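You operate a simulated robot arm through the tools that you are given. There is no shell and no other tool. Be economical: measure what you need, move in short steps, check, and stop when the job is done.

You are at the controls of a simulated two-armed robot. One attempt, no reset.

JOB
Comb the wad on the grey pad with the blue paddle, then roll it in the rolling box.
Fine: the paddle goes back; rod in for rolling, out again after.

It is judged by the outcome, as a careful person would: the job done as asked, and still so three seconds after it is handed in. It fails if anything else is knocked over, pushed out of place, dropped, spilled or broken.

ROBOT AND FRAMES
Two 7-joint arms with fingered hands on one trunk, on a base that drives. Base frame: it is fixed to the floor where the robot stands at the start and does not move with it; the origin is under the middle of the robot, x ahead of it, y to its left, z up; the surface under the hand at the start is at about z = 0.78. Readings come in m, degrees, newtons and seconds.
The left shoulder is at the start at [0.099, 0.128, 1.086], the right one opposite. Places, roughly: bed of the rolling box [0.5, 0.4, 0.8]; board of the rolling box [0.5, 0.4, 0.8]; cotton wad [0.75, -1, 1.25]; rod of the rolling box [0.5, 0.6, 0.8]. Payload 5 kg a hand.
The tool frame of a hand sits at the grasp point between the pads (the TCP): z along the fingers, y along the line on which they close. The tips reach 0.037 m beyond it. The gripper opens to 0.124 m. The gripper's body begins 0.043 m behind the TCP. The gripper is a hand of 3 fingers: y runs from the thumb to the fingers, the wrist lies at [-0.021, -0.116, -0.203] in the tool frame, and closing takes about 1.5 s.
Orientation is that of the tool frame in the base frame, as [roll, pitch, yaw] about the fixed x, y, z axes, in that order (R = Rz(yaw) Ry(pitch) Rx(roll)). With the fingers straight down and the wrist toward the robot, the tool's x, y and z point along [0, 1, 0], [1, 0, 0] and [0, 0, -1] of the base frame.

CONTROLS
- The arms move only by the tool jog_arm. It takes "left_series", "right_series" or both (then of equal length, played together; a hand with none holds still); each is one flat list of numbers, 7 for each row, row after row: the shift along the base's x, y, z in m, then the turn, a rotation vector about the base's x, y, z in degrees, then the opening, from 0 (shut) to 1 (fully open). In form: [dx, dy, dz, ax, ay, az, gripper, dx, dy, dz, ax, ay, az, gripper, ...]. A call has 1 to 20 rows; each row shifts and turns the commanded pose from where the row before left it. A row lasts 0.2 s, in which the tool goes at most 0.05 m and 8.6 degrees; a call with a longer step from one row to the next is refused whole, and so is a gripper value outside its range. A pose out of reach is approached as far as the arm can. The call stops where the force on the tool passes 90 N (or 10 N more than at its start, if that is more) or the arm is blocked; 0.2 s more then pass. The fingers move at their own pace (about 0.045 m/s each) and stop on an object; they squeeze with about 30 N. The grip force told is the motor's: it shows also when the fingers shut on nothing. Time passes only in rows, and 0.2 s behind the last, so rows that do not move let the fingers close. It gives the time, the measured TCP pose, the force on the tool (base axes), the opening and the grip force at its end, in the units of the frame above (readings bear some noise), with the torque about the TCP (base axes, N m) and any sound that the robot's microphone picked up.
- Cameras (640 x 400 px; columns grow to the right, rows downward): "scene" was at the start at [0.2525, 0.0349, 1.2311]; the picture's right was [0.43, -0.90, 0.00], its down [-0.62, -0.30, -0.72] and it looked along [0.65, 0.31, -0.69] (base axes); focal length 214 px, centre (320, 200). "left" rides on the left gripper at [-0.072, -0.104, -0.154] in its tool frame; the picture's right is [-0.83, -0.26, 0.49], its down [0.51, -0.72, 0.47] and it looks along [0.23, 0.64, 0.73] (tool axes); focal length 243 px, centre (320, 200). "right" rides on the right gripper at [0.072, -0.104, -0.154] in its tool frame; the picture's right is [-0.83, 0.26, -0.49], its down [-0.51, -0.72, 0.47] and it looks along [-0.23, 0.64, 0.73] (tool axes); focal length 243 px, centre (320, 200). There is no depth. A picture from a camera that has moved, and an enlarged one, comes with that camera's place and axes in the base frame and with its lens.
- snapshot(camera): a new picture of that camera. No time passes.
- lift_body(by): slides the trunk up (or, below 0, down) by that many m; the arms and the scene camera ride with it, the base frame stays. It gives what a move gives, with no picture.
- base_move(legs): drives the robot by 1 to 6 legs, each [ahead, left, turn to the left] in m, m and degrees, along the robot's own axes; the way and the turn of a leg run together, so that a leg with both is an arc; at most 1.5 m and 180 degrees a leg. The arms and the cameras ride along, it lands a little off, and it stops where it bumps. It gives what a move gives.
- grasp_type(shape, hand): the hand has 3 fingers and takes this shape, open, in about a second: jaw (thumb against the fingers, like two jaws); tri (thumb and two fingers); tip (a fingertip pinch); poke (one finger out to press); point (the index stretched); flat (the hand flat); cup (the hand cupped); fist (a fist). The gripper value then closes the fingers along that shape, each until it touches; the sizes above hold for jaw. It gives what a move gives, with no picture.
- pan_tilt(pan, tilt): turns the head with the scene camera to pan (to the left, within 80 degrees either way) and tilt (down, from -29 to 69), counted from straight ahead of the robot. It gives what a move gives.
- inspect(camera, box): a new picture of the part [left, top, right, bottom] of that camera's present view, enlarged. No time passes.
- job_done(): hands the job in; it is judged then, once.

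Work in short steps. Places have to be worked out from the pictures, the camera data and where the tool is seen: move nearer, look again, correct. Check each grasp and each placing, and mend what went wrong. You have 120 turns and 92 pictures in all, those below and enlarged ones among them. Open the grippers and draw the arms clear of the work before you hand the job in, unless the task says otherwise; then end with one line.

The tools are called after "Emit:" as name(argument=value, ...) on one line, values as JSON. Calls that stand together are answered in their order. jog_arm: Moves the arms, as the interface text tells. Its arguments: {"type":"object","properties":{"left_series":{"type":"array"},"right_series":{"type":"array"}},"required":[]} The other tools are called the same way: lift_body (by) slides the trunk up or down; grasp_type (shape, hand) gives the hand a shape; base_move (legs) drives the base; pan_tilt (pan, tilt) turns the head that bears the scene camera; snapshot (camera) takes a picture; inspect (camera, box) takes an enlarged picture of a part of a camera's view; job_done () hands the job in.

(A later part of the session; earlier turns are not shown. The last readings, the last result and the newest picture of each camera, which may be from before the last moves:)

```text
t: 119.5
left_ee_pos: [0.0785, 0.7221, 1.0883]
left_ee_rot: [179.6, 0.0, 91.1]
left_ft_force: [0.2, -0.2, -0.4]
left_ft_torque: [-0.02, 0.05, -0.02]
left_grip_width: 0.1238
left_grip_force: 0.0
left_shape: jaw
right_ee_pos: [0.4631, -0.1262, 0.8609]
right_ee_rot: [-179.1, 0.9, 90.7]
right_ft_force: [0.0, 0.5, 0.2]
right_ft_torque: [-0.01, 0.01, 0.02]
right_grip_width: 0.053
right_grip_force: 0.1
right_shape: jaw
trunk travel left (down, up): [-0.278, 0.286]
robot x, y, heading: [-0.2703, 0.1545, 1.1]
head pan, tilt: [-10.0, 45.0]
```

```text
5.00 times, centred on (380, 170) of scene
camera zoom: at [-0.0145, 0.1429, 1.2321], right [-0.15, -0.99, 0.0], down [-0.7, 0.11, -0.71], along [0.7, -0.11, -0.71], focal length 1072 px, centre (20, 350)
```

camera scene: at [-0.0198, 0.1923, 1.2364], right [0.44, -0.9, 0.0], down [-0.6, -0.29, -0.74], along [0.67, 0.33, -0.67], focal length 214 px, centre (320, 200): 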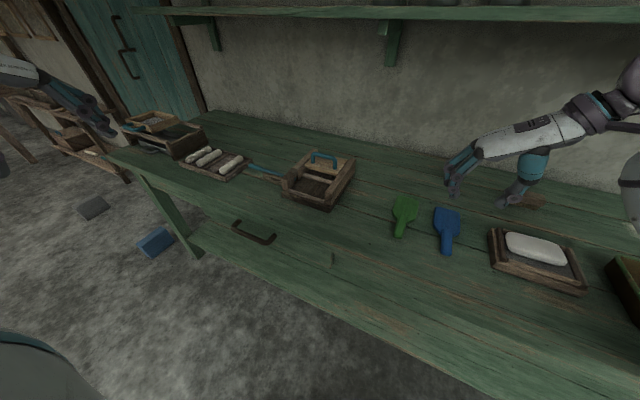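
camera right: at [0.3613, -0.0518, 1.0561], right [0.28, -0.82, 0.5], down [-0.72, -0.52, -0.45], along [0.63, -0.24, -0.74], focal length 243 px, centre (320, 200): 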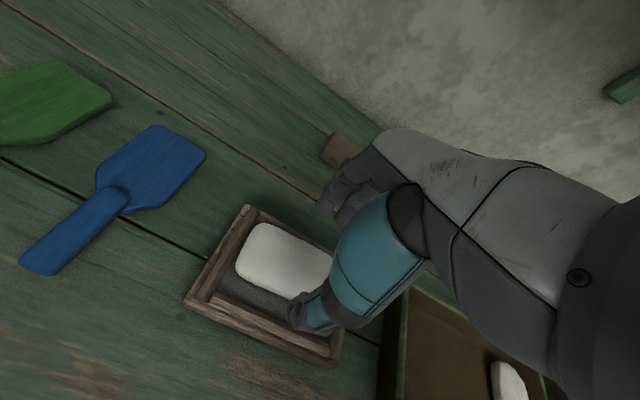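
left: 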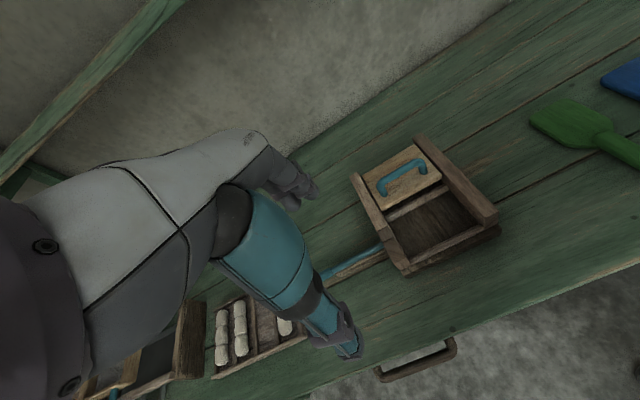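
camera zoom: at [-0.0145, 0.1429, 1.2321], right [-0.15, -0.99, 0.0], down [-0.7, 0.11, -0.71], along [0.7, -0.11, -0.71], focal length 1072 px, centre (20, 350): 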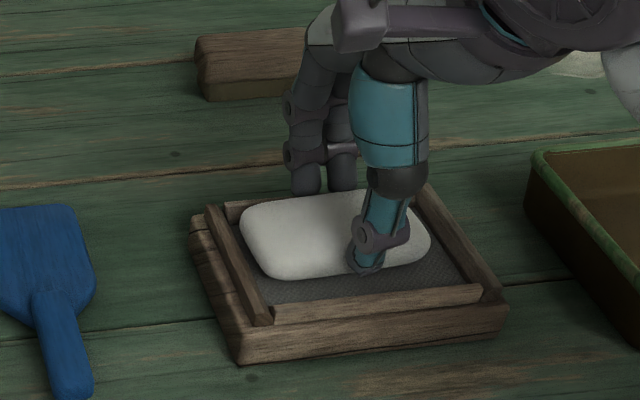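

Fingertips are just above the wad. I press lightly on it and drag it a centimetre toward the middle of the pad.

Emit:
jog_arm(right_series=[0, 0, -0.004, 0, 0, 0, 0.35, 0, 0, -0.003, 0, 0, 0, 0.35, -0.006, 0, 0, 0, 0, 0, 0.35, -0.006, 0, 0, 0, 0, 0, 0.35, -0.004, 0, 0, 0, 0, 0, 0.35])

Emit:
inspect(camera="scene", box=[320, 130, 440, 210])

```text
t: 120.7
left_ee_pos: [0.0774, 0.7223, 1.0892]
left_ee_rot: [179.6, 0.1, 91.1]
left_ft_force: [0.2, 0.4, 0.5]
left_ft_torque: [0.02, 0.02, -0.01]
left_grip_width: 0.1238
left_grip_force: 0.1
left_shape: jaw
right_ee_pos: [0.4496, -0.1256, 0.857]
right_ee_rot: [-179.6, 0.9, 90.6]
right_ft_force: [29.8, -3.1, 42.7]
right_ft_torque: [-0.2, -2.09, -0.07]
right_grip_width: 0.0536
right_grip_force: 30.0
right_shape: jaw
trunk travel left (down, up): [-0.278, 0.286]
robot x, y, heading: [-0.2722, 0.154, 0.9]
head pan, tilt: [-10.0, 45.0]
```

```text
5.00 times, centred on (380, 170) of scene
camera zoom: at [-0.0154, 0.1441, 1.2325], right [-0.15, -0.99, 0.0], down [-0.7, 0.11, -0.71], along [0.7, -0.11, -0.71], focal length 1072 px, centre (20, 350)
```

zoom: 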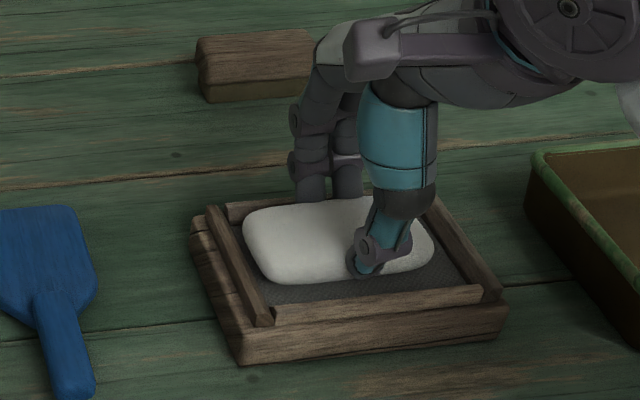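

The grip shows 30 N at 0.0536 m — the wad is actually held, with tips bottomed on the pad. I lift and check.

Emit:
jog_arm(right_series=[0.006, 0, 0.006, 0, 0, 0, 0.35, 0.004, 0, 0.02, 0, 0, 0, 0.35, 0, 0, 0.04, 0, 0, 0, 0.35, 0, 0, 0.04, 0, 0, 0, 0.35])

Emit:
inspect(camera="scene", box=[300, 90, 460, 210])

```text
t: 121.7
left_ee_pos: [0.0785, 0.722, 1.0889]
left_ee_rot: [179.6, 0.0, 91.0]
left_ft_force: [0.6, -1.1, -0.1]
left_ft_torque: [-0.03, 0.0, 0.0]
left_grip_width: 0.1235
left_grip_force: 0.0
left_shape: jaw
right_ee_pos: [0.4582, -0.1272, 0.9593]
right_ee_rot: [-178.9, 1.0, 90.7]
right_ft_force: [-0.2, -0.1, -0.1]
right_ft_torque: [-0.01, 0.01, 0.0]
right_grip_width: 0.0329
right_grip_force: 29.8
right_shape: jaw
trunk travel left (down, up): [-0.278, 0.286]
robot x, y, heading: [-0.27, 0.1522, 1.1]
head pan, tilt: [-10.0, 45.0]
```

```text
3.33 times, centred on (380, 150) of scene
camera zoom: at [-0.0147, 0.1434, 1.232], right [-0.15, -0.99, 0.0], down [-0.7, 0.11, -0.71], along [0.7, -0.11, -0.71], focal length 715 px, centre (120, 367)
```

zoom: 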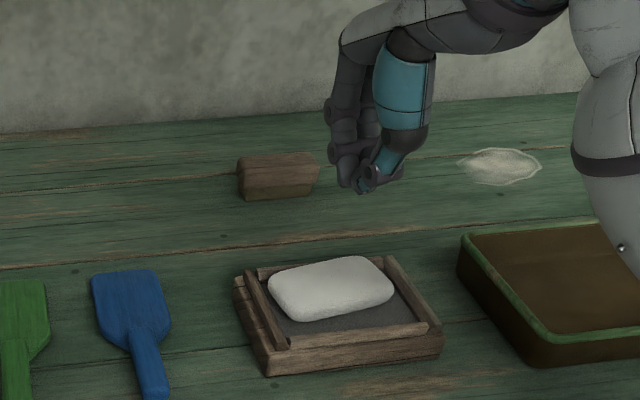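

The wad slipped but is now centred (x≈0.463) with gaps on both sides. I try again with a narrow opening, sliding the tips down between wad and rims.

Emit:
jog_arm(right_series=[0.005, 0, 0, 0, 0, 0, 0.54, 0, 0, -0.04, 0, 0, 0, 0.54, 0, 0, -0.04, 0, 0, 0, 0.54, 0, 0, -0.018, 0, 0, 0, 0.54, 0, 0, -0.005, 0, 0, 0, 0.54, 0, 0, -0.004, 0, 0, 0, 0.54])

Emit:
inspect(camera="scene", box=[320, 130, 440, 210])

```text
t: 123.1
left_ee_pos: [0.0776, 0.7218, 1.089]
left_ee_rot: [179.5, 0.1, 91.0]
left_ft_force: [-0.9, -0.4, 0.0]
left_ft_torque: [0.02, 0.01, -0.04]
left_grip_width: 0.1238
left_grip_force: 0.1
left_shape: jaw
right_ee_pos: [0.4643, -0.1263, 0.8563]
right_ee_rot: [-179.5, 0.8, 90.6]
right_ft_force: [3.6, 0.1, 19.7]
right_ft_torque: [-0.16, -0.91, 0.03]
right_grip_width: 0.0676
right_grip_force: 0.1
right_shape: jaw
trunk travel left (down, up): [-0.278, 0.286]
robot x, y, heading: [-0.2736, 0.1508, 0.9]
head pan, tilt: [-10.0, 45.0]
```

```text
5.00 times, centred on (380, 170) of scene
camera zoom: at [-0.0163, 0.1437, 1.2327], right [-0.15, -0.99, 0.0], down [-0.7, 0.11, -0.71], along [0.7, -0.11, -0.71], focal length 1072 px, centre (20, 350)
```

zoom: 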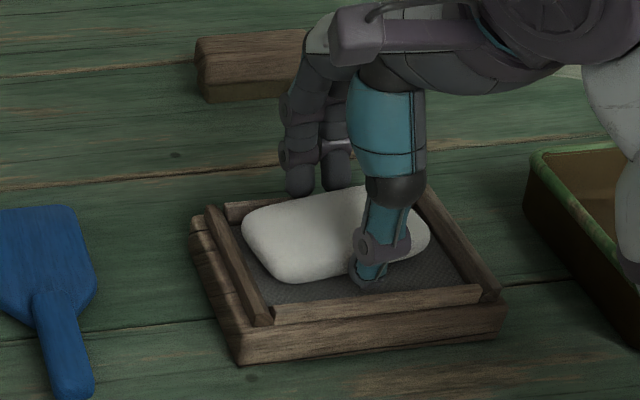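

Torque shows the far fingertips sit on the far rim. I raise slightly, shift back so those fingers push the wad nearer, then go down inside the rim.

Emit:
jog_arm(right_series=[0, 0, 0.006, 0, 0, 0, 0.54, -0.005, 0, 0, 0, 0, 0, 0.54, -0.004, 0, 0, 0, 0, 0, 0.54, -0.003, 0, -0.004, 0, 0, 0, 0.54, 0, 0, -0.004, 0, 0, 0, 0.54])

Emit:
inspect(camera="scene", box=[320, 130, 440, 210])

```text
t: 124.3
left_ee_pos: [0.0771, 0.7215, 1.088]
left_ee_rot: [179.5, 0.1, 91.1]
left_ft_force: [-0.8, 0.2, 0.7]
left_ft_torque: [0.01, 0.04, 0.01]
left_grip_width: 0.1236
left_grip_force: 0.1
left_shape: jaw
right_ee_pos: [0.4509, -0.1269, 0.8553]
right_ee_rot: [-179.6, 0.8, 90.6]
right_ft_force: [4.2, -2.4, 30.8]
right_ft_torque: [-0.21, -0.63, -0.18]
right_grip_width: 0.0601
right_grip_force: 30.3
right_shape: jaw
trunk travel left (down, up): [-0.278, 0.286]
robot x, y, heading: [-0.2703, 0.1564, 1.1]
head pan, tilt: [-10.0, 45.0]
```

```text
5.00 times, centred on (380, 170) of scene
camera zoom: at [-0.0165, 0.144, 1.2327], right [-0.15, -0.99, 0.0], down [-0.7, 0.11, -0.71], along [0.7, -0.11, -0.71], focal length 1072 px, centre (20, 350)
```

zoom: 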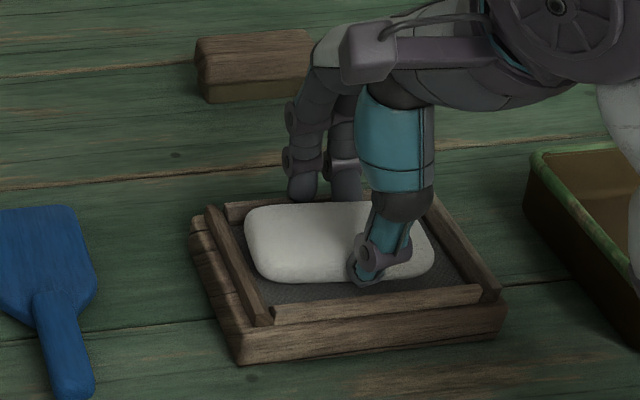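

Both tips appear to be bottomed on the pad (its top is near z≈0.815). I ease up 2 mm and close on the wad.

Emit:
jog_arm(right_series=[0.002, 0, 0.006, 0, 0, 0, 0.2, 0, 0, 0, 0, 0, 0, 0.2, 0, 0, 0, 0, 0, 0, 0.2, 0, 0, 0, 0, 0, 0, 0.2, 0, 0, 0, 0, 0, 0, 0.2])

Emit:
jog_arm(right_series=[0, 0, 0.006, 0, 0, 0, 0.2, 0, 0, 0.006, 0, 0, 0, 0.2, 0, 0, 0.008, 0, 0, 0, 0.2])

Emit:
inspect(camera="scene", box=[320, 130, 440, 210])

```text
t: 125.5
left_ee_pos: [0.0782, 0.7202, 1.0889]
left_ee_rot: [179.7, 0.0, 91.0]
left_ft_force: [-0.8, 0.1, 0.7]
left_ft_torque: [0.04, 0.0, -0.01]
left_grip_width: 0.1237
left_grip_force: 0.1
left_shape: jaw
right_ee_pos: [0.4544, -0.1255, 0.8561]
right_ee_rot: [-179.0, 0.9, 90.7]
right_ft_force: [10.6, -1.1, -0.3]
right_ft_torque: [-0.14, -0.36, -0.09]
right_grip_width: 0.057
right_grip_force: 30.2
right_shape: jaw
trunk travel left (down, up): [-0.278, 0.286]
robot x, y, heading: [-0.2699, 0.1528, 1.1]
head pan, tilt: [-10.0, 45.0]
```

```text
t: 126.3
left_ee_pos: [0.0783, 0.7215, 1.0887]
left_ee_rot: [179.7, 0.0, 91.0]
left_ft_force: [-0.5, -0.3, -0.1]
left_ft_torque: [-0.02, 0.01, 0.0]
left_grip_width: 0.1238
left_grip_force: 0.1
left_shape: jaw
right_ee_pos: [0.4535, -0.1269, 0.8769]
right_ee_rot: [-179.1, 0.9, 90.7]
right_ft_force: [0.5, 0.4, -1.1]
right_ft_torque: [0.03, 0.0, -0.03]
right_grip_width: 0.0531
right_grip_force: 30.0
right_shape: jaw
trunk travel left (down, up): [-0.278, 0.286]
robot x, y, heading: [-0.2736, 0.1524, 1.2]
head pan, tilt: [-10.0, 45.0]
```

```text
5.00 times, centred on (380, 170) of scene
camera zoom: at [-0.0145, 0.143, 1.2321], right [-0.15, -0.99, 0.0], down [-0.7, 0.11, -0.71], along [0.7, -0.11, -0.71], focal length 1072 px, centre (20, 350)
```

zoom: 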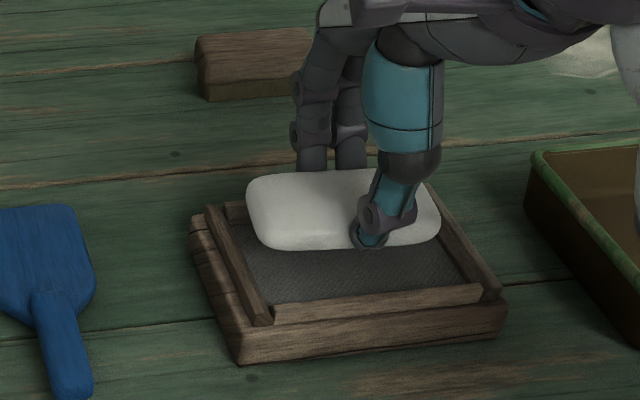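

The wad is held (0.053 m). I lift it higher and drive left so both hands reach the rolling box.

Emit:
jog_arm(right_series=[0, 0, 0.04, 0, 0, 0, 0.2, 0, 0, 0.04, 0, 0, 0, 0.2, 0, 0, 0.04, 0, 0, 0, 0.2])

Emit:
base_move(legs=[[0, 0.35, -1.1]])

Emit:
pan_tilt(pan=-5, tilt=45)

Emit:
snapshot(camera="scene")

Emit:
inspect(camera="scene", box=[200, 120, 380, 240])

```text
t: 127.1
left_ee_pos: [0.0782, 0.7219, 1.0891]
left_ee_rot: [179.5, 0.1, 91.1]
left_ft_force: [-0.3, -0.2, -0.5]
left_ft_torque: [-0.04, 0.01, 0.02]
left_grip_width: 0.1238
left_grip_force: 0.1
left_shape: jaw
right_ee_pos: [0.4511, -0.124, 0.9981]
right_ee_rot: [-179.0, 0.9, 90.7]
right_ft_force: [0.0, -0.2, 0.2]
right_ft_torque: [-0.05, 0.02, -0.01]
right_grip_width: 0.0532
right_grip_force: 30.3
right_shape: jaw
trunk travel left (down, up): [-0.278, 0.286]
robot x, y, heading: [-0.2749, 0.1515, 1.1]
head pan, tilt: [-10.0, 45.0]
```

```text
t: 130.8
left_ee_pos: [0.0853, 1.0642, 1.0881]
left_ee_rot: [179.5, 0.0, 90.1]
left_ft_force: [0.0, -0.4, -0.4]
left_ft_torque: [-0.03, -0.01, 0.0]
left_grip_width: 0.1238
left_grip_force: 0.1
left_shape: jaw
right_ee_pos: [0.4432, 0.2105, 0.9972]
right_ee_rot: [-179.1, 0.9, 89.5]
right_ft_force: [-0.5, 0.0, -0.4]
right_ft_torque: [-0.02, -0.01, 0.0]
right_grip_width: 0.0531
right_grip_force: 29.6
right_shape: jaw
trunk travel left (down, up): [-0.278, 0.286]
robot x, y, heading: [-0.2711, 0.5041, -0.1]
head pan, tilt: [-10.0, 45.0]
```

```text
t: 131.4
left_ee_pos: [0.0856, 1.0646, 1.0876]
left_ee_rot: [179.6, 0.0, 90.0]
left_ft_force: [0.2, 0.7, 0.2]
left_ft_torque: [-0.02, 0.01, 0.01]
left_grip_width: 0.124
left_grip_force: 0.0
left_shape: jaw
right_ee_pos: [0.4419, 0.2102, 0.9972]
right_ee_rot: [-179.1, 0.9, 89.6]
right_ft_force: [-0.3, 0.0, -0.2]
right_ft_torque: [-0.02, 0.0, 0.04]
right_grip_width: 0.053
right_grip_force: 30.2
right_shape: jaw
trunk travel left (down, up): [-0.278, 0.286]
robot x, y, heading: [-0.2748, 0.501, 0.1]
head pan, tilt: [-5.0, 45.0]
```

```text
36 pictures are left
camera scene: at [-0.0172, 0.4948, 1.2321], right [-0.09, -1.0, 0.0], down [-0.7, 0.06, -0.71], along [0.7, -0.06, -0.71], focal length 214 px, centre (320, 200)
```

scene: 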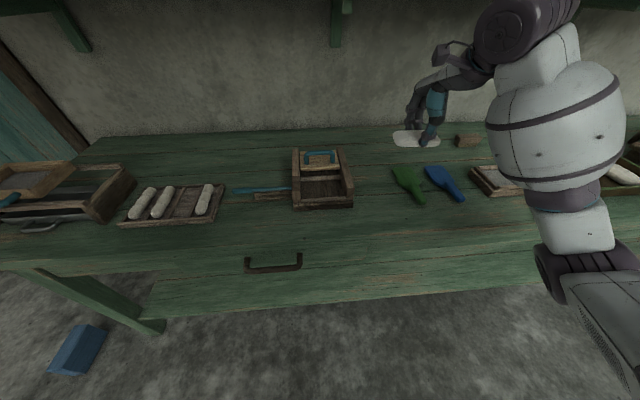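

```text
3.33 times, centred on (290, 180) of scene
camera zoom: at [-0.0172, 0.4948, 1.2321], right [-0.09, -1.0, 0.0], down [-0.7, 0.06, -0.71], along [0.7, -0.06, -0.71], focal length 715 px, centre (420, 267)
```

zoom: 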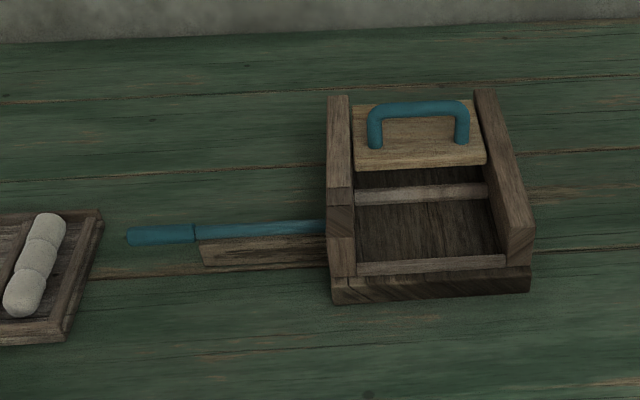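

Bed cavity x 0.415–0.49, y 0.388–0.511. I carry the wad over its centre (0.452, 0.45) and look.

Emit:
jog_arm(right_series=[0.002, 0.04, 0, 0, 0, 0, 0.2, 0.002, 0.04, 0, 0, 0, 0, 0.2, 0.002, 0.04, 0, 0, 0, 0, 0.2, 0.002, 0.04, 0, 0, 0, 0, 0.2, 0, 0.04, 0, 0, 0, 0, 0.2, 0, 0.039, 0, 0, 0, 0, 0.2, 0, 0, -0.04, 0, 0, 0, 0.2, 0, 0, -0.03, 0, 0, 0, 0.2])

Emit:
inspect(camera="scene", box=[260, 110, 380, 210])

Emit:
snapshot(camera="right")

```text
t: 133.2
left_ee_pos: [0.0867, 1.0639, 1.0887]
left_ee_rot: [179.7, -0.1, 90.0]
left_ft_force: [0.6, 0.6, -0.8]
left_ft_torque: [-0.02, 0.01, 0.02]
left_grip_width: 0.1238
left_grip_force: 0.1
left_shape: jaw
right_ee_pos: [0.452, 0.4514, 0.927]
right_ee_rot: [-179.1, 0.8, 89.5]
right_ft_force: [-0.3, -0.5, -0.3]
right_ft_torque: [0.02, 0.02, 0.01]
right_grip_width: 0.053
right_grip_force: 29.7
right_shape: jaw
trunk travel left (down, up): [-0.278, 0.286]
robot x, y, heading: [-0.2764, 0.5033, -0.0]
head pan, tilt: [-5.0, 45.0]
```

```text
4.00 times, centred on (320, 160) of scene
camera zoom: at [-0.017, 0.495, 1.232], right [-0.09, -1.0, 0.0], down [-0.7, 0.06, -0.71], along [0.7, -0.06, -0.71], focal length 858 px, centre (320, 360)
```

zoom: 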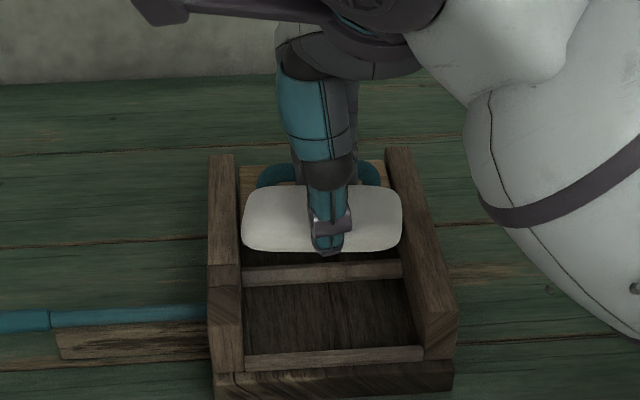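

```text
33 pictures are left
camera right: at [0.3499, 0.5265, 1.0798], right [0.26, -0.82, 0.5], down [-0.73, -0.51, -0.45], along [0.63, -0.25, -0.74], focal length 243 px, centre (320, 200)
```

right: 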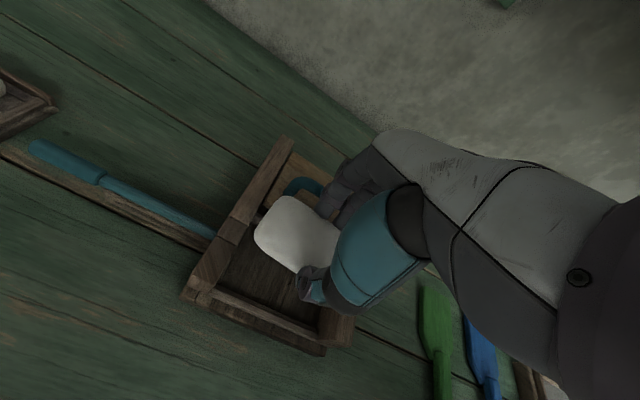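

Wad is centred well (0.108 long). I shift 4 mm right, lower it gently into the bed cavity, and watch the force.

Emit:
jog_arm(right_series=[0, -0.004, -0.03, 0, 0, 0, 0.2, 0, 0, -0.03, 0, 0, 0, 0.2, 0, 0, -0.015, 0, 0, 0, 0.2, 0, 0, -0.006, 0, 0, 0, 0.2])

Emit:
inspect(camera="scene", box=[260, 130, 380, 210])

```text
t: 134.2
left_ee_pos: [0.0864, 1.0633, 1.0881]
left_ee_rot: [179.8, 0.0, 89.9]
left_ft_force: [1.3, -0.8, -0.9]
left_ft_torque: [-0.03, 0.15, -0.02]
left_grip_width: 0.1237
left_grip_force: 0.1
left_shape: jaw
right_ee_pos: [0.4538, 0.4466, 0.8637]
right_ee_rot: [179.2, 0.1, 89.7]
right_ft_force: [-16.2, -0.4, 35.6]
right_ft_torque: [0.2, -0.62, -0.21]
right_grip_width: 0.0362
right_grip_force: 29.8
right_shape: jaw
trunk travel left (down, up): [-0.278, 0.286]
robot x, y, heading: [-0.2744, 0.5024, -0.3]
head pan, tilt: [-5.0, 45.0]
stopped in row 4 (right hand): the force on the tool passed its limit at 95 N (the readings are from after the stop); the commanded pose is now the measured one
```

```text
5.00 times, centred on (320, 170) of scene
camera zoom: at [-0.0159, 0.4944, 1.2314], right [-0.09, -1.0, 0.0], down [-0.71, 0.06, -0.71], along [0.7, -0.06, -0.71], focal length 1072 px, centre (320, 350)
```

zoom: 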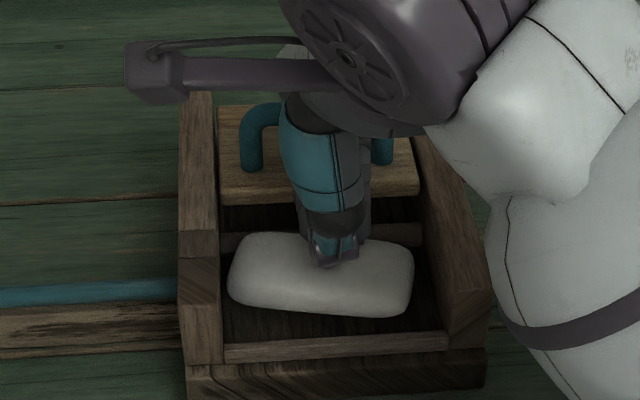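

The wad has come down into the bed; the fingers touched something (probably board or crossbar). I open slightly while lifting and check.

Emit:
jog_arm(right_series=[0, 0, 0.015, 0, 0, 0, 0.35, 0, 0, 0.03, 0, 0, 0, 0.4, 0, 0, 0.04, 0, 0, 0, 0.4, 0, 0, 0.04, 0, 0, 0, 0.4, 0, -0.04, 0.02, 0, 0, 0, 0.4, 0, -0.045, 0, 0, 0, 0, 0.4, 0, -0.045, 0, 0, 0, 0, 0.4, 0, -0.045, 0, 0, 0, 0, 0.4])

Emit:
inspect(camera="scene", box=[220, 130, 370, 220])

```text
t: 136.0
left_ee_pos: [0.0869, 1.0609, 1.0906]
left_ee_rot: [179.6, 0.0, 89.9]
left_ft_force: [0.8, 0.1, -1.1]
left_ft_torque: [0.04, -0.01, -0.01]
left_grip_width: 0.1238
left_grip_force: 0.1
left_shape: jaw
right_ee_pos: [0.4503, 0.2702, 1.0047]
right_ee_rot: [179.7, 0.3, 89.6]
right_ft_force: [0.5, 0.0, -1.2]
right_ft_torque: [0.04, -0.01, -0.04]
right_grip_width: 0.0495
right_grip_force: 0.1
right_shape: jaw
trunk travel left (down, up): [-0.278, 0.286]
robot x, y, heading: [-0.2741, 0.5003, 0.2]
head pan, tilt: [-5.0, 45.0]
```

```text
4.27 times, centred on (295, 175) of scene
camera zoom: at [-0.018, 0.4929, 1.2322], right [-0.09, -1.0, 0.0], down [-0.7, 0.06, -0.71], along [0.7, -0.06, -0.71], focal length 915 px, centre (427, 307)
```

zoom: 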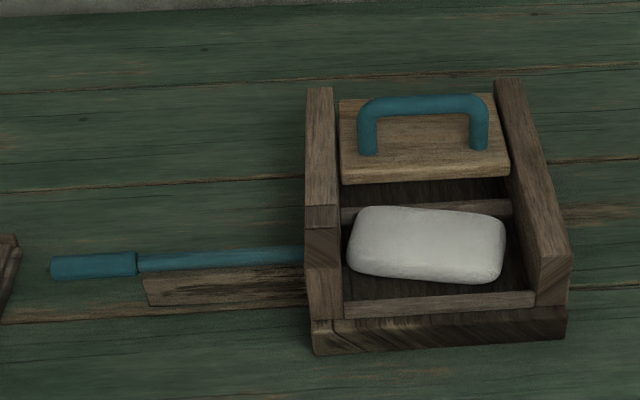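

The wad lies in the bed. Now the left hand goes above the rod's teal handle at about (0.452, 0.675).

Emit:
jog_arm(left_series=[0.0332, -0.0351, 0, 0, 0, 0, 0.6, 0.0332, -0.0351, 0, 0, 0, 0, 0.6, 0.0332, -0.0351, 0, 0, 0, 0, 0.6, 0.0332, -0.0351, 0, 0, 0, 0, 0.6, 0.0332, -0.0351, 0, 0, 0, 0, 0.6, 0.0332, -0.0351, 0, 0, 0, 0, 0.6, 0.0332, -0.0351, 0, 0, 0, 0, 0.6, 0.0332, -0.0351, 0, 0, 0, 0, 0.6, 0.0332, -0.0351, 0, 0, 0, 0, 0.6, 0.0332, -0.0351, 0, 0, 0, 0, 0.6, 0.0332, -0.0351, 0, 0, 0, 0, 0.6, 0, 0, -0.04, 0, 0, 0, 0.6, 0, 0, -0.04, 0, 0, 0, 0.6, 0, 0, -0.04, 0, 0, 0, 0.6, 0, 0, -0.04, 0, 0, 0, 0.6])

Emit:
inspect(camera="scene", box=[220, 120, 370, 220])

Emit:
snapshot(camera="left")

```text
t: 139.2
left_ee_pos: [0.4525, 0.6796, 0.9279]
left_ee_rot: [179.6, 0.1, 90.0]
left_ft_force: [0.1, 0.4, 0.4]
left_ft_torque: [-0.04, -0.01, -0.04]
left_grip_width: 0.0746
left_grip_force: 0.1
left_shape: jaw
right_ee_pos: [0.4533, 0.2728, 1.0052]
right_ee_rot: [179.6, 0.4, 89.5]
right_ft_force: [-0.6, -0.2, -0.6]
right_ft_torque: [0.01, 0.04, -0.01]
right_grip_width: 0.0494
right_grip_force: 0.2
right_shape: jaw
trunk travel left (down, up): [-0.278, 0.286]
robot x, y, heading: [-0.2754, 0.5031, 0.1]
head pan, tilt: [-5.0, 45.0]
```

```text
4.00 times, centred on (295, 170) of scene
camera zoom: at [-0.016, 0.4956, 1.2317], right [-0.09, -1.0, 0.0], down [-0.71, 0.06, -0.71], along [0.7, -0.06, -0.71], focal length 858 px, centre (420, 320)
```

zoom: 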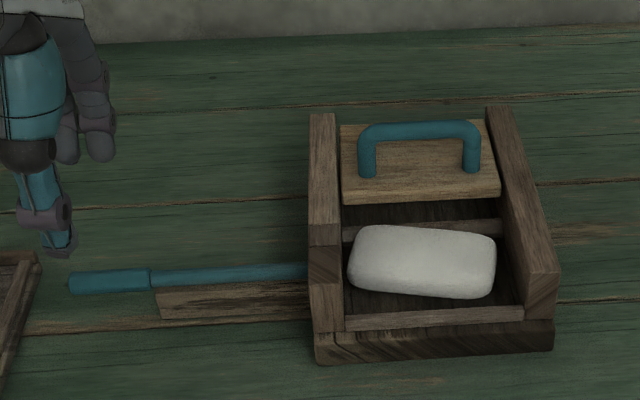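

```text
29 pictures are left
camera left: at [0.3464, 0.6064, 1.081], right [-0.26, -0.83, -0.49], down [-0.72, 0.51, -0.48], along [0.65, 0.23, -0.73], focal length 243 px, centre (320, 200)
```

left: 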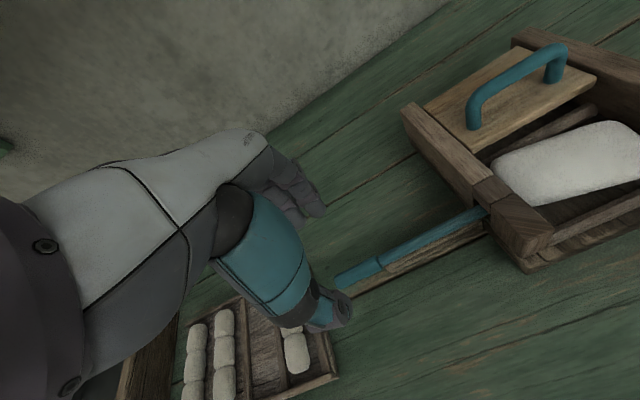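

Rod handle spans y 0.655–0.70 at x≈0.461, z≈0.81. I descend over it and close.

Emit:
jog_arm(left_series=[0.008, -0.003, -0.03, 0, 0, 0, 0.6, 0, 0, -0.03, 0, 0, 0, 0.6, 0, 0, -0.02, 0, 0, 0, 0.6, 0, 0, -0.012, 0, 0, 0, 0.6, 0, 0, 0, 0, 0, 0, 0, 0, 0, 0, 0, 0, 0, 0, 0, 0, 0, 0, 0, 0, 0, 0, 0, 0, 0, 0, 0, 0, 0, 0, 0, 0, 0, 0, 0])

Emit:
inspect(camera="scene", box=[220, 120, 370, 220])

```text
t: 141.2
left_ee_pos: [0.4586, 0.6747, 0.8365]
left_ee_rot: [179.8, 0.0, 90.0]
left_ft_force: [-2.8, -0.7, -7.9]
left_ft_torque: [0.0, 0.03, 0.0]
left_grip_width: 0.0097
left_grip_force: 30.1
left_shape: jaw
right_ee_pos: [0.4533, 0.2703, 1.0054]
right_ee_rot: [179.7, 0.4, 89.5]
right_ft_force: [0.5, -0.9, 0.3]
right_ft_torque: [-0.03, -0.02, 0.0]
right_grip_width: 0.0495
right_grip_force: 0.0
right_shape: jaw
trunk travel left (down, up): [-0.278, 0.286]
robot x, y, heading: [-0.2743, 0.502, 0.0]
head pan, tilt: [-5.0, 45.0]
```

```text
4.00 times, centred on (295, 170) of scene
camera zoom: at [-0.0169, 0.4948, 1.2318], right [-0.09, -1.0, 0.0], down [-0.7, 0.06, -0.71], along [0.7, -0.06, -0.71], focal length 858 px, centre (420, 320)
```

zoom: 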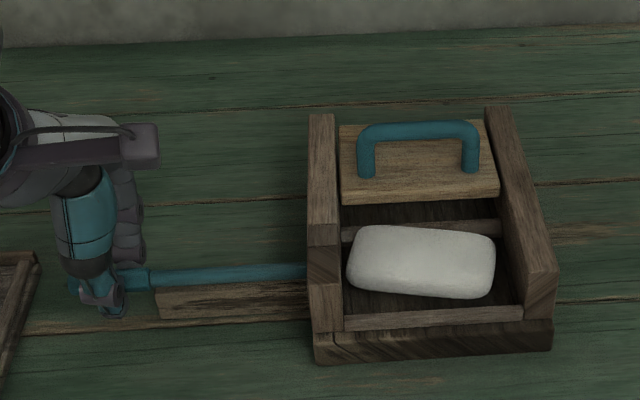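

Gripped. I relax the vertical load slightly and push the rod in (−y) in small steps.

Emit:
jog_arm(left_series=[0, 0, -0.003, 0, 0, 0, 0, 0, -0.01, 0, 0, 0, 0, 0, 0, -0.01, 0, 0, 0, 0, 0])

Emit:
inspect(camera="scene", box=[220, 120, 370, 220])

```text
t: 142.0
left_ee_pos: [0.4579, 0.6543, 0.8351]
left_ee_rot: [179.5, 0.0, 89.8]
left_ft_force: [-4.3, 2.7, 8.2]
left_ft_torque: [0.04, 0.1, 0.02]
left_grip_width: 0.0108
left_grip_force: 30.2
left_shape: jaw
right_ee_pos: [0.451, 0.2706, 1.0058]
right_ee_rot: [179.5, 0.4, 89.4]
right_ft_force: [-0.4, -1.0, -0.1]
right_ft_torque: [0.01, -0.01, -0.01]
right_grip_width: 0.0495
right_grip_force: 0.0
right_shape: jaw
trunk travel left (down, up): [-0.278, 0.286]
robot x, y, heading: [-0.2743, 0.5025, -0.1]
head pan, tilt: [-5.0, 45.0]
```

```text
4.00 times, centred on (295, 170) of scene
camera zoom: at [-0.0187, 0.4946, 1.2324], right [-0.09, -1.0, 0.0], down [-0.7, 0.06, -0.71], along [0.71, -0.06, -0.71], focal length 858 px, centre (420, 320)
```

zoom: 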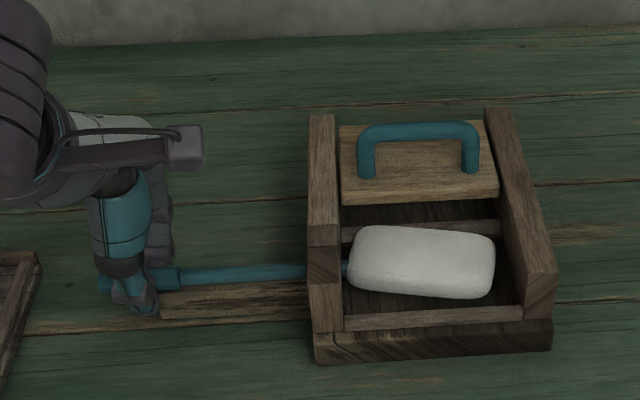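

The rod moves in; its tip reaches the wad. The near finger approaches the wooden guide, so I raise 4 mm and continue slowly.

Emit:
jog_arm(left_series=[0, 0, 0.004, 0, 0, 0, 0, 0, -0.01, 0, 0, 0, 0, 0, 0, -0.01, 0, 0, 0, 0, 0])

Emit:
inspect(camera="scene", box=[220, 120, 370, 220])

```text
t: 142.8
left_ee_pos: [0.4586, 0.634, 0.8361]
left_ee_rot: [179.7, 0.0, 89.9]
left_ft_force: [-6.8, 1.4, -14.0]
left_ft_torque: [0.02, 0.09, 0.01]
left_grip_width: 0.0103
left_grip_force: 30.2
left_shape: jaw
right_ee_pos: [0.4526, 0.2722, 1.0047]
right_ee_rot: [179.7, 0.4, 89.6]
right_ft_force: [-0.8, 0.6, -0.5]
right_ft_torque: [0.0, -0.02, 0.0]
right_grip_width: 0.0496
right_grip_force: 0.2
right_shape: jaw
trunk travel left (down, up): [-0.278, 0.286]
robot x, y, heading: [-0.2797, 0.5001, 0.2]
head pan, tilt: [-5.0, 45.0]
```

```text
4.00 times, centred on (295, 170) of scene
camera zoom: at [-0.0169, 0.4945, 1.2318], right [-0.09, -1.0, 0.0], down [-0.7, 0.06, -0.71], along [0.7, -0.06, -0.71], focal length 858 px, centre (420, 320)
```

zoom: 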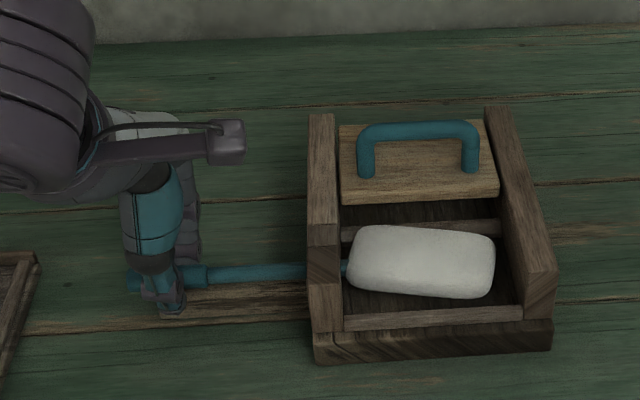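

Rod slides easily into the wad (1–2 N). I continue inward.

Emit:
jog_arm(left_series=[0, -0.012, -0.002, 0, 0, 0, 0, 0, -0.012, 0, 0, 0, 0, 0, 0, -0.012, 0, 0, 0, 0, 0, 0, -0.01, 0, 0, 0, 0, 0, 0, -0.01, 0, 0, 0, 0, 0])

Emit:
inspect(camera="scene", box=[220, 120, 370, 220])

```text
t: 144.0
left_ee_pos: [0.4577, 0.5793, 0.8363]
left_ee_rot: [179.6, 0.0, 90.0]
left_ft_force: [-5.7, 2.1, -0.5]
left_ft_torque: [0.11, 0.09, 0.01]
left_grip_width: 0.0104
left_grip_force: 30.2
left_shape: jaw
right_ee_pos: [0.4508, 0.272, 1.0066]
right_ee_rot: [179.4, 0.4, 89.5]
right_ft_force: [-0.2, 0.4, -0.7]
right_ft_torque: [0.0, -0.01, -0.02]
right_grip_width: 0.0494
right_grip_force: 0.1
right_shape: jaw
trunk travel left (down, up): [-0.278, 0.286]
robot x, y, heading: [-0.2767, 0.4985, -0.2]
head pan, tilt: [-5.0, 45.0]
```

```text
4.00 times, centred on (295, 170) of scene
camera zoom: at [-0.0181, 0.495, 1.2323], right [-0.09, -1.0, 0.0], down [-0.7, 0.06, -0.71], along [0.7, -0.06, -0.71], focal length 858 px, centre (420, 320)
```

zoom: 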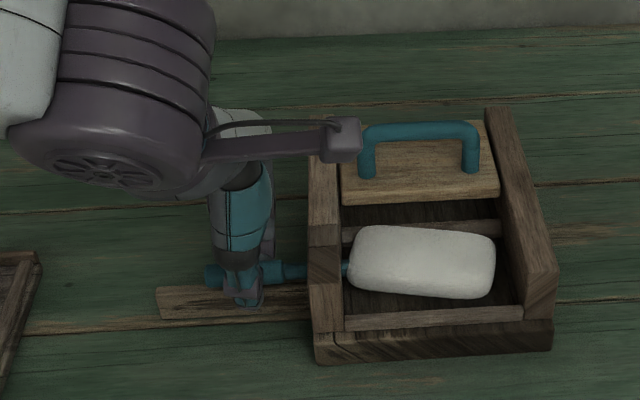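

Nearly in; I push until the handle collar meets the wall (about 1.5 cm).

Emit:
jog_arm(left_series=[0, -0.006, 0, 0, 0, 0, 0, 0, -0.006, 0, 0, 0, 0, 0, 0, -0.005, 0, 0, 0, 0, 0, 0, -0.004, 0, 0, 0, 0, 0])

Emit:
inspect(camera="scene", box=[260, 120, 370, 220])

```text
t: 145.0
left_ee_pos: [0.4585, 0.5594, 0.8348]
left_ee_rot: [179.7, 0.0, 90.1]
left_ft_force: [-8.5, 11.2, -1.1]
left_ft_torque: [0.26, 0.12, 0.03]
left_grip_width: 0.0105
left_grip_force: 30.2
left_shape: jaw
right_ee_pos: [0.4507, 0.2729, 1.0066]
right_ee_rot: [179.5, 0.4, 89.6]
right_ft_force: [-0.1, 0.2, -0.2]
right_ft_torque: [-0.01, 0.0, -0.03]
right_grip_width: 0.0494
right_grip_force: 0.1
right_shape: jaw
trunk travel left (down, up): [-0.278, 0.286]
robot x, y, heading: [-0.2752, 0.5062, -0.0]
head pan, tilt: [-5.0, 45.0]
```

```text
4.00 times, centred on (315, 170) of scene
camera zoom: at [-0.0183, 0.4965, 1.2322], right [-0.09, -1.0, 0.0], down [-0.7, 0.06, -0.71], along [0.7, -0.06, -0.71], focal length 858 px, centre (340, 320)
```

zoom: 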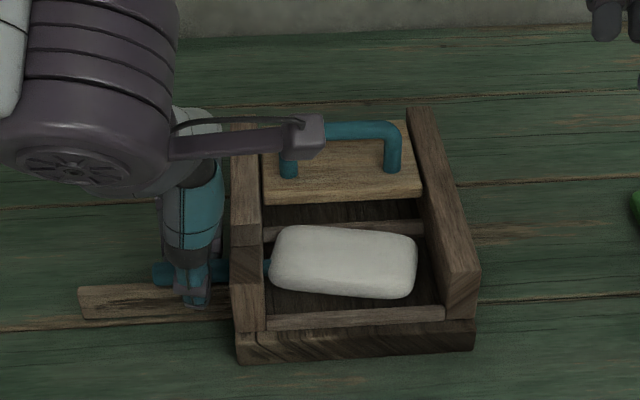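

Rod is fully in (11 N at the stop). I release it, withdraw the left hand, and bring the right hand above the board handle at about (0.557, 0.447).

Emit:
jog_arm(left_series=[0, 0, 0, 0, 0, 0, 0.4, 0, 0, 0, 0, 0, 0, 0.4, 0, 0, 0, 0, 0, 0, 0.4, 0, 0, 0.03, 0, 0, 0, 0.4, 0, 0, 0.04, 0, 0, 0, 0.4, 0, 0, 0.04, 0, 0, 0, 0.4, 0, 0, 0.04, 0, 0, 0, 0.4, -0.02, 0.04, 0.01, 0, 0, 0, 0.4, -0.02, 0.04, 0, 0, 0, 0, 0.4, -0.02, 0.04, 0, 0, 0, 0, 0.4, -0.02, 0.04, 0, 0, 0, 0, 0.4, -0.02, 0.04, 0, 0, 0, 0, 0.4, -0.02, 0.04, 0, 0, 0, 0, 0.4])

Emit:
jog_arm(right_series=[0.026, 0.035, 0, 0, 0, 0, 0.5, 0.026, 0.035, 0, 0, 0, 0, 0.5, 0.026, 0.035, 0, 0, 0, 0, 0.5, 0.026, 0.035, 0, 0, 0, 0, 0.5, 0.002, 0.035, 0, 0, 0, 0, 0.5, 0, 0, -0.04, 0, 0, 0, 0.5, 0, 0, -0.02, 0, 0, 0, 0.5])

Emit:
inspect(camera="scene", box=[230, 110, 380, 210])

Emit:
snapshot(camera="right")

```text
t: 147.8
left_ee_pos: [0.3419, 0.7992, 0.994]
left_ee_rot: [179.5, 0.2, 90.0]
left_ft_force: [-0.1, 0.5, 0.1]
left_ft_torque: [-0.05, -0.01, 0.01]
left_grip_width: 0.0492
left_grip_force: 0.1
left_shape: jaw
right_ee_pos: [0.451, 0.2732, 1.0083]
right_ee_rot: [179.5, 0.4, 89.5]
right_ft_force: [-0.3, -0.2, -0.5]
right_ft_torque: [-0.04, -0.03, -0.02]
right_grip_width: 0.0493
right_grip_force: 0.2
right_shape: jaw
trunk travel left (down, up): [-0.278, 0.286]
robot x, y, heading: [-0.2757, 0.5041, -0.1]
head pan, tilt: [-5.0, 45.0]
```

```text
t: 149.4
left_ee_pos: [0.3425, 0.7961, 0.9943]
left_ee_rot: [179.6, 0.0, 90.0]
left_ft_force: [-0.1, -0.2, -0.1]
left_ft_torque: [0.01, -0.03, -0.01]
left_grip_width: 0.0493
left_grip_force: 0.1
left_shape: jaw
right_ee_pos: [0.5594, 0.4476, 0.9435]
right_ee_rot: [179.4, 0.3, 89.5]
right_ft_force: [0.1, -0.3, 0.2]
right_ft_torque: [0.01, 0.0, -0.01]
right_grip_width: 0.0614
right_grip_force: 0.0
right_shape: jaw
trunk travel left (down, up): [-0.278, 0.286]
robot x, y, heading: [-0.2765, 0.5055, 0.1]
head pan, tilt: [-5.0, 45.0]
```

```text
4.00 times, centred on (305, 160) of scene
camera zoom: at [-0.0174, 0.495, 1.2321], right [-0.09, -1.0, 0.0], down [-0.7, 0.06, -0.71], along [0.7, -0.06, -0.71], focal length 858 px, centre (380, 360)
```

zoom: 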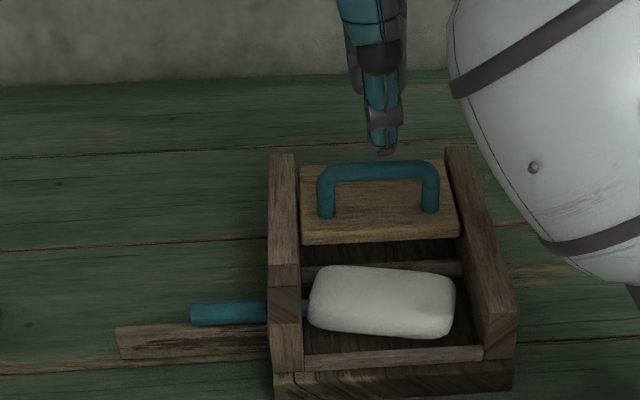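

```text
22 pictures are left
camera right: at [0.4538, 0.521, 1.096], right [0.25, -0.83, 0.5], down [-0.72, -0.5, -0.47], along [0.64, -0.24, -0.73], focal length 243 px, centre (320, 200)
```

right: 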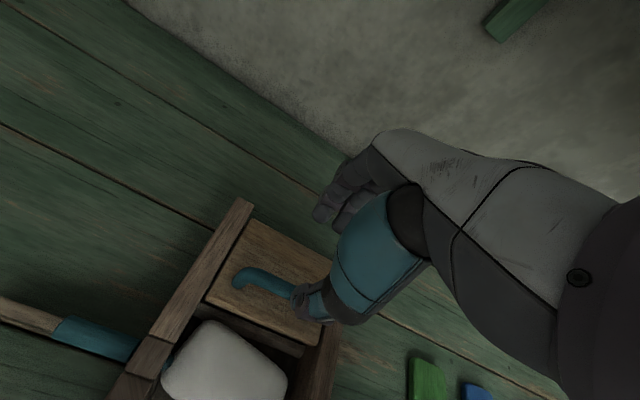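

Triangulating both views puts the handle bar at x≈0.53, z≈0.88. I adjust, descend over it and grip.

Emit:
jog_arm(right_series=[-0.014, 0, 0, 0, 0, 0, 0.5, -0.014, 0, -0.02, 0, 0, 0, 0.5, 0, 0, -0.025, 0, 0, 0, 0.5, 0, 0, -0.015, 0, 0, 0, 0.5])

Emit:
inspect(camera="scene", box=[230, 110, 380, 210])

Emit:
snapshot(camera="right")

```text
t: 150.4
left_ee_pos: [0.3422, 0.7968, 0.9948]
left_ee_rot: [179.6, 0.0, 89.9]
left_ft_force: [0.2, 0.3, 0.6]
left_ft_torque: [0.0, -0.03, 0.01]
left_grip_width: 0.0495
left_grip_force: 0.1
left_shape: jaw
right_ee_pos: [0.5299, 0.446, 0.8844]
right_ee_rot: [179.5, 0.5, 89.5]
right_ft_force: [1.4, -0.2, 4.1]
right_ft_torque: [0.0, -0.17, -0.02]
right_grip_width: 0.0618
right_grip_force: 0.0
right_shape: jaw
trunk travel left (down, up): [-0.278, 0.286]
robot x, y, heading: [-0.2756, 0.5013, -0.1]
head pan, tilt: [-5.0, 45.0]
```

```text
4.00 times, centred on (305, 160) of scene
camera zoom: at [-0.0182, 0.4948, 1.2323], right [-0.09, -1.0, 0.0], down [-0.7, 0.06, -0.71], along [0.7, -0.06, -0.71], focal length 858 px, centre (380, 360)
```

zoom: 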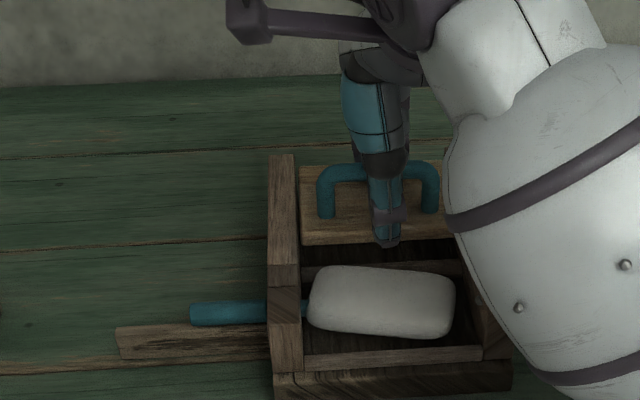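

```text
20 pictures are left
camera right: at [0.4253, 0.5204, 1.0366], right [0.25, -0.83, 0.5], down [-0.72, -0.5, -0.47], along [0.65, -0.24, -0.72], focal length 243 px, centre (320, 200)
```

right: 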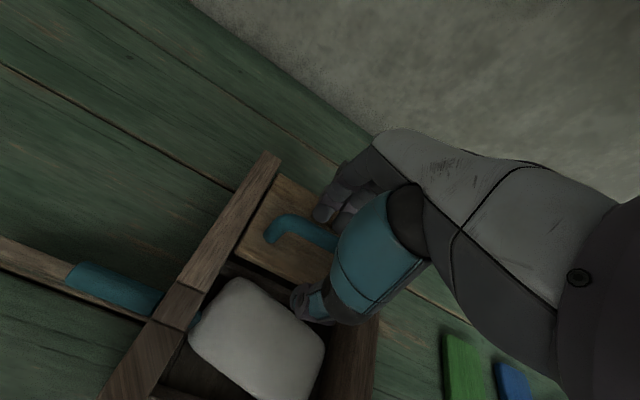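

Fingers straddle the bar with light contact. I close.

Emit:
jog_arm(right_series=[0, 0, 0.002, 0, 0, 0, 0, 0, 0, 0, 0, 0, 0, 0, 0, 0, 0, 0, 0, 0, 0, 0, 0, 0, 0, 0, 0, 0, 0, 0, 0, 0, 0, 0, 0, 0, 0, 0, 0, 0, 0, 0])

Emit:
inspect(camera="scene", box=[230, 110, 380, 210])

```text
t: 151.8
left_ee_pos: [0.3414, 0.7962, 0.995]
left_ee_rot: [179.6, 0.1, 90.0]
left_ft_force: [0.6, -0.9, -0.2]
left_ft_torque: [0.04, 0.02, -0.03]
left_grip_width: 0.0491
left_grip_force: 0.0
left_shape: jaw
right_ee_pos: [0.5285, 0.4451, 0.8861]
right_ee_rot: [179.7, 0.3, 89.5]
right_ft_force: [-19.6, -2.9, -8.3]
right_ft_torque: [-0.02, 0.12, 0.1]
right_grip_width: 0.009
right_grip_force: 30.4
right_shape: jaw
trunk travel left (down, up): [-0.278, 0.286]
robot x, y, heading: [-0.2734, 0.5038, -0.1]
head pan, tilt: [-5.0, 45.0]
```

```text
4.00 times, centred on (305, 160) of scene
camera zoom: at [-0.0188, 0.4943, 1.2322], right [-0.09, -1.0, 0.0], down [-0.7, 0.06, -0.71], along [0.7, -0.06, -0.71], focal length 858 px, centre (380, 360)
```

zoom: 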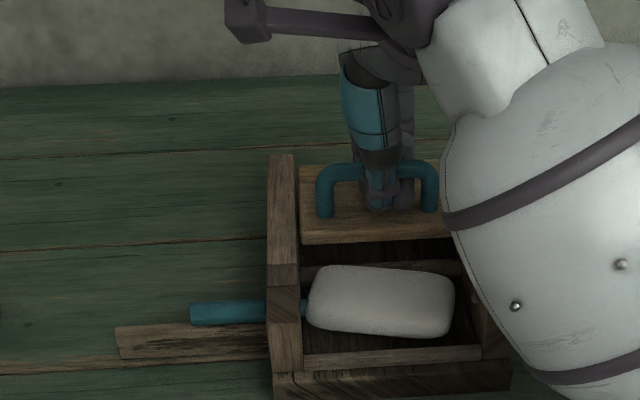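

The handle is gripped (lateral force shows it holds). I slide the board toward the bed in small steps.

Emit:
jog_arm(right_series=[-0.008, 0, 0, 0, 0, 0, 0, -0.01, 0, 0, 0, 0, 0, 0, -0.01, 0, 0, 0, 0, 0, 0])

Emit:
inspect(camera="scene", box=[230, 110, 380, 210])

```text
t: 152.6
left_ee_pos: [0.3435, 0.7965, 0.9946]
left_ee_rot: [179.8, 0.0, 90.0]
left_ft_force: [0.2, -0.4, -0.2]
left_ft_torque: [0.02, 0.0, -0.01]
left_grip_width: 0.0492
left_grip_force: 0.0
left_shape: jaw
right_ee_pos: [0.5036, 0.445, 0.8867]
right_ee_rot: [179.8, 0.3, 89.5]
right_ft_force: [0.3, -2.8, -11.8]
right_ft_torque: [-0.02, 0.03, 0.11]
right_grip_width: 0.0082
right_grip_force: 30.3
right_shape: jaw
trunk travel left (down, up): [-0.278, 0.286]
robot x, y, heading: [-0.279, 0.5028, 0.1]
head pan, tilt: [-5.0, 45.0]
```

```text
4.00 times, centred on (305, 160) of scene
camera zoom: at [-0.0163, 0.4943, 1.2318], right [-0.09, -1.0, 0.0], down [-0.71, 0.06, -0.71], along [0.7, -0.06, -0.71], focal length 858 px, centre (380, 360)
```

zoom: 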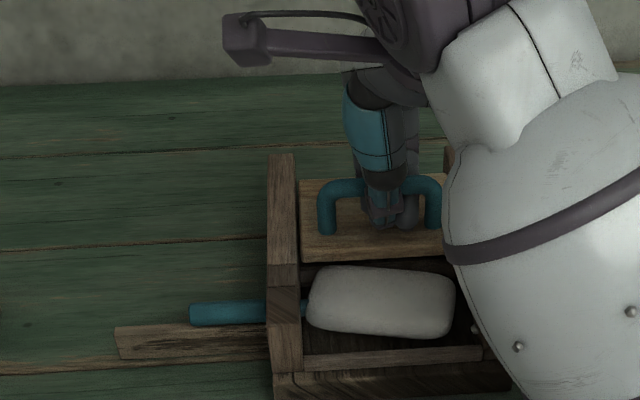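

The board slides with the hand. I continue over the wad.

Emit:
jog_arm(right_series=[-0.012, 0, -0.001, 0, 0, 0, 0, -0.012, 0, 0, 0, 0, 0, 0, -0.012, 0, 0, 0, 0, 0, 0, -0.012, 0, 0, 0, 0, 0, 0, -0.012, 0, 0, 0, 0, 0, 0])

Emit:
inspect(camera="scene", box=[230, 110, 380, 210])

```text
t: 153.8
left_ee_pos: [0.3424, 0.7967, 0.9942]
left_ee_rot: [179.6, -0.1, 90.0]
left_ft_force: [0.6, 0.6, -0.1]
left_ft_torque: [-0.01, 0.01, 0.06]
left_grip_width: 0.0493
left_grip_force: 0.1
left_shape: jaw
right_ee_pos: [0.4438, 0.446, 0.8863]
right_ee_rot: [179.7, 0.5, 89.5]
right_ft_force: [0.2, -6.1, -8.7]
right_ft_torque: [-0.03, 0.04, 0.12]
right_grip_width: 0.0083
right_grip_force: 30.4
right_shape: jaw
trunk travel left (down, up): [-0.278, 0.286]
robot x, y, heading: [-0.2757, 0.503, -0.1]
head pan, tilt: [-5.0, 45.0]
```

```text
4.00 times, centred on (305, 160) of scene
camera zoom: at [-0.0168, 0.4939, 1.2319], right [-0.09, -1.0, 0.0], down [-0.7, 0.06, -0.71], along [0.7, -0.06, -0.71], focal length 858 px, centre (380, 360)
```

zoom: 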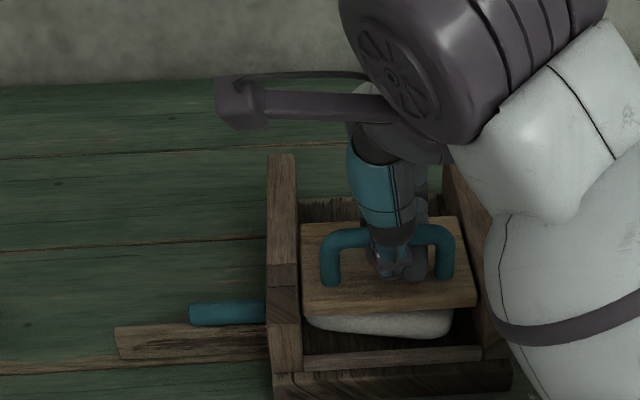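

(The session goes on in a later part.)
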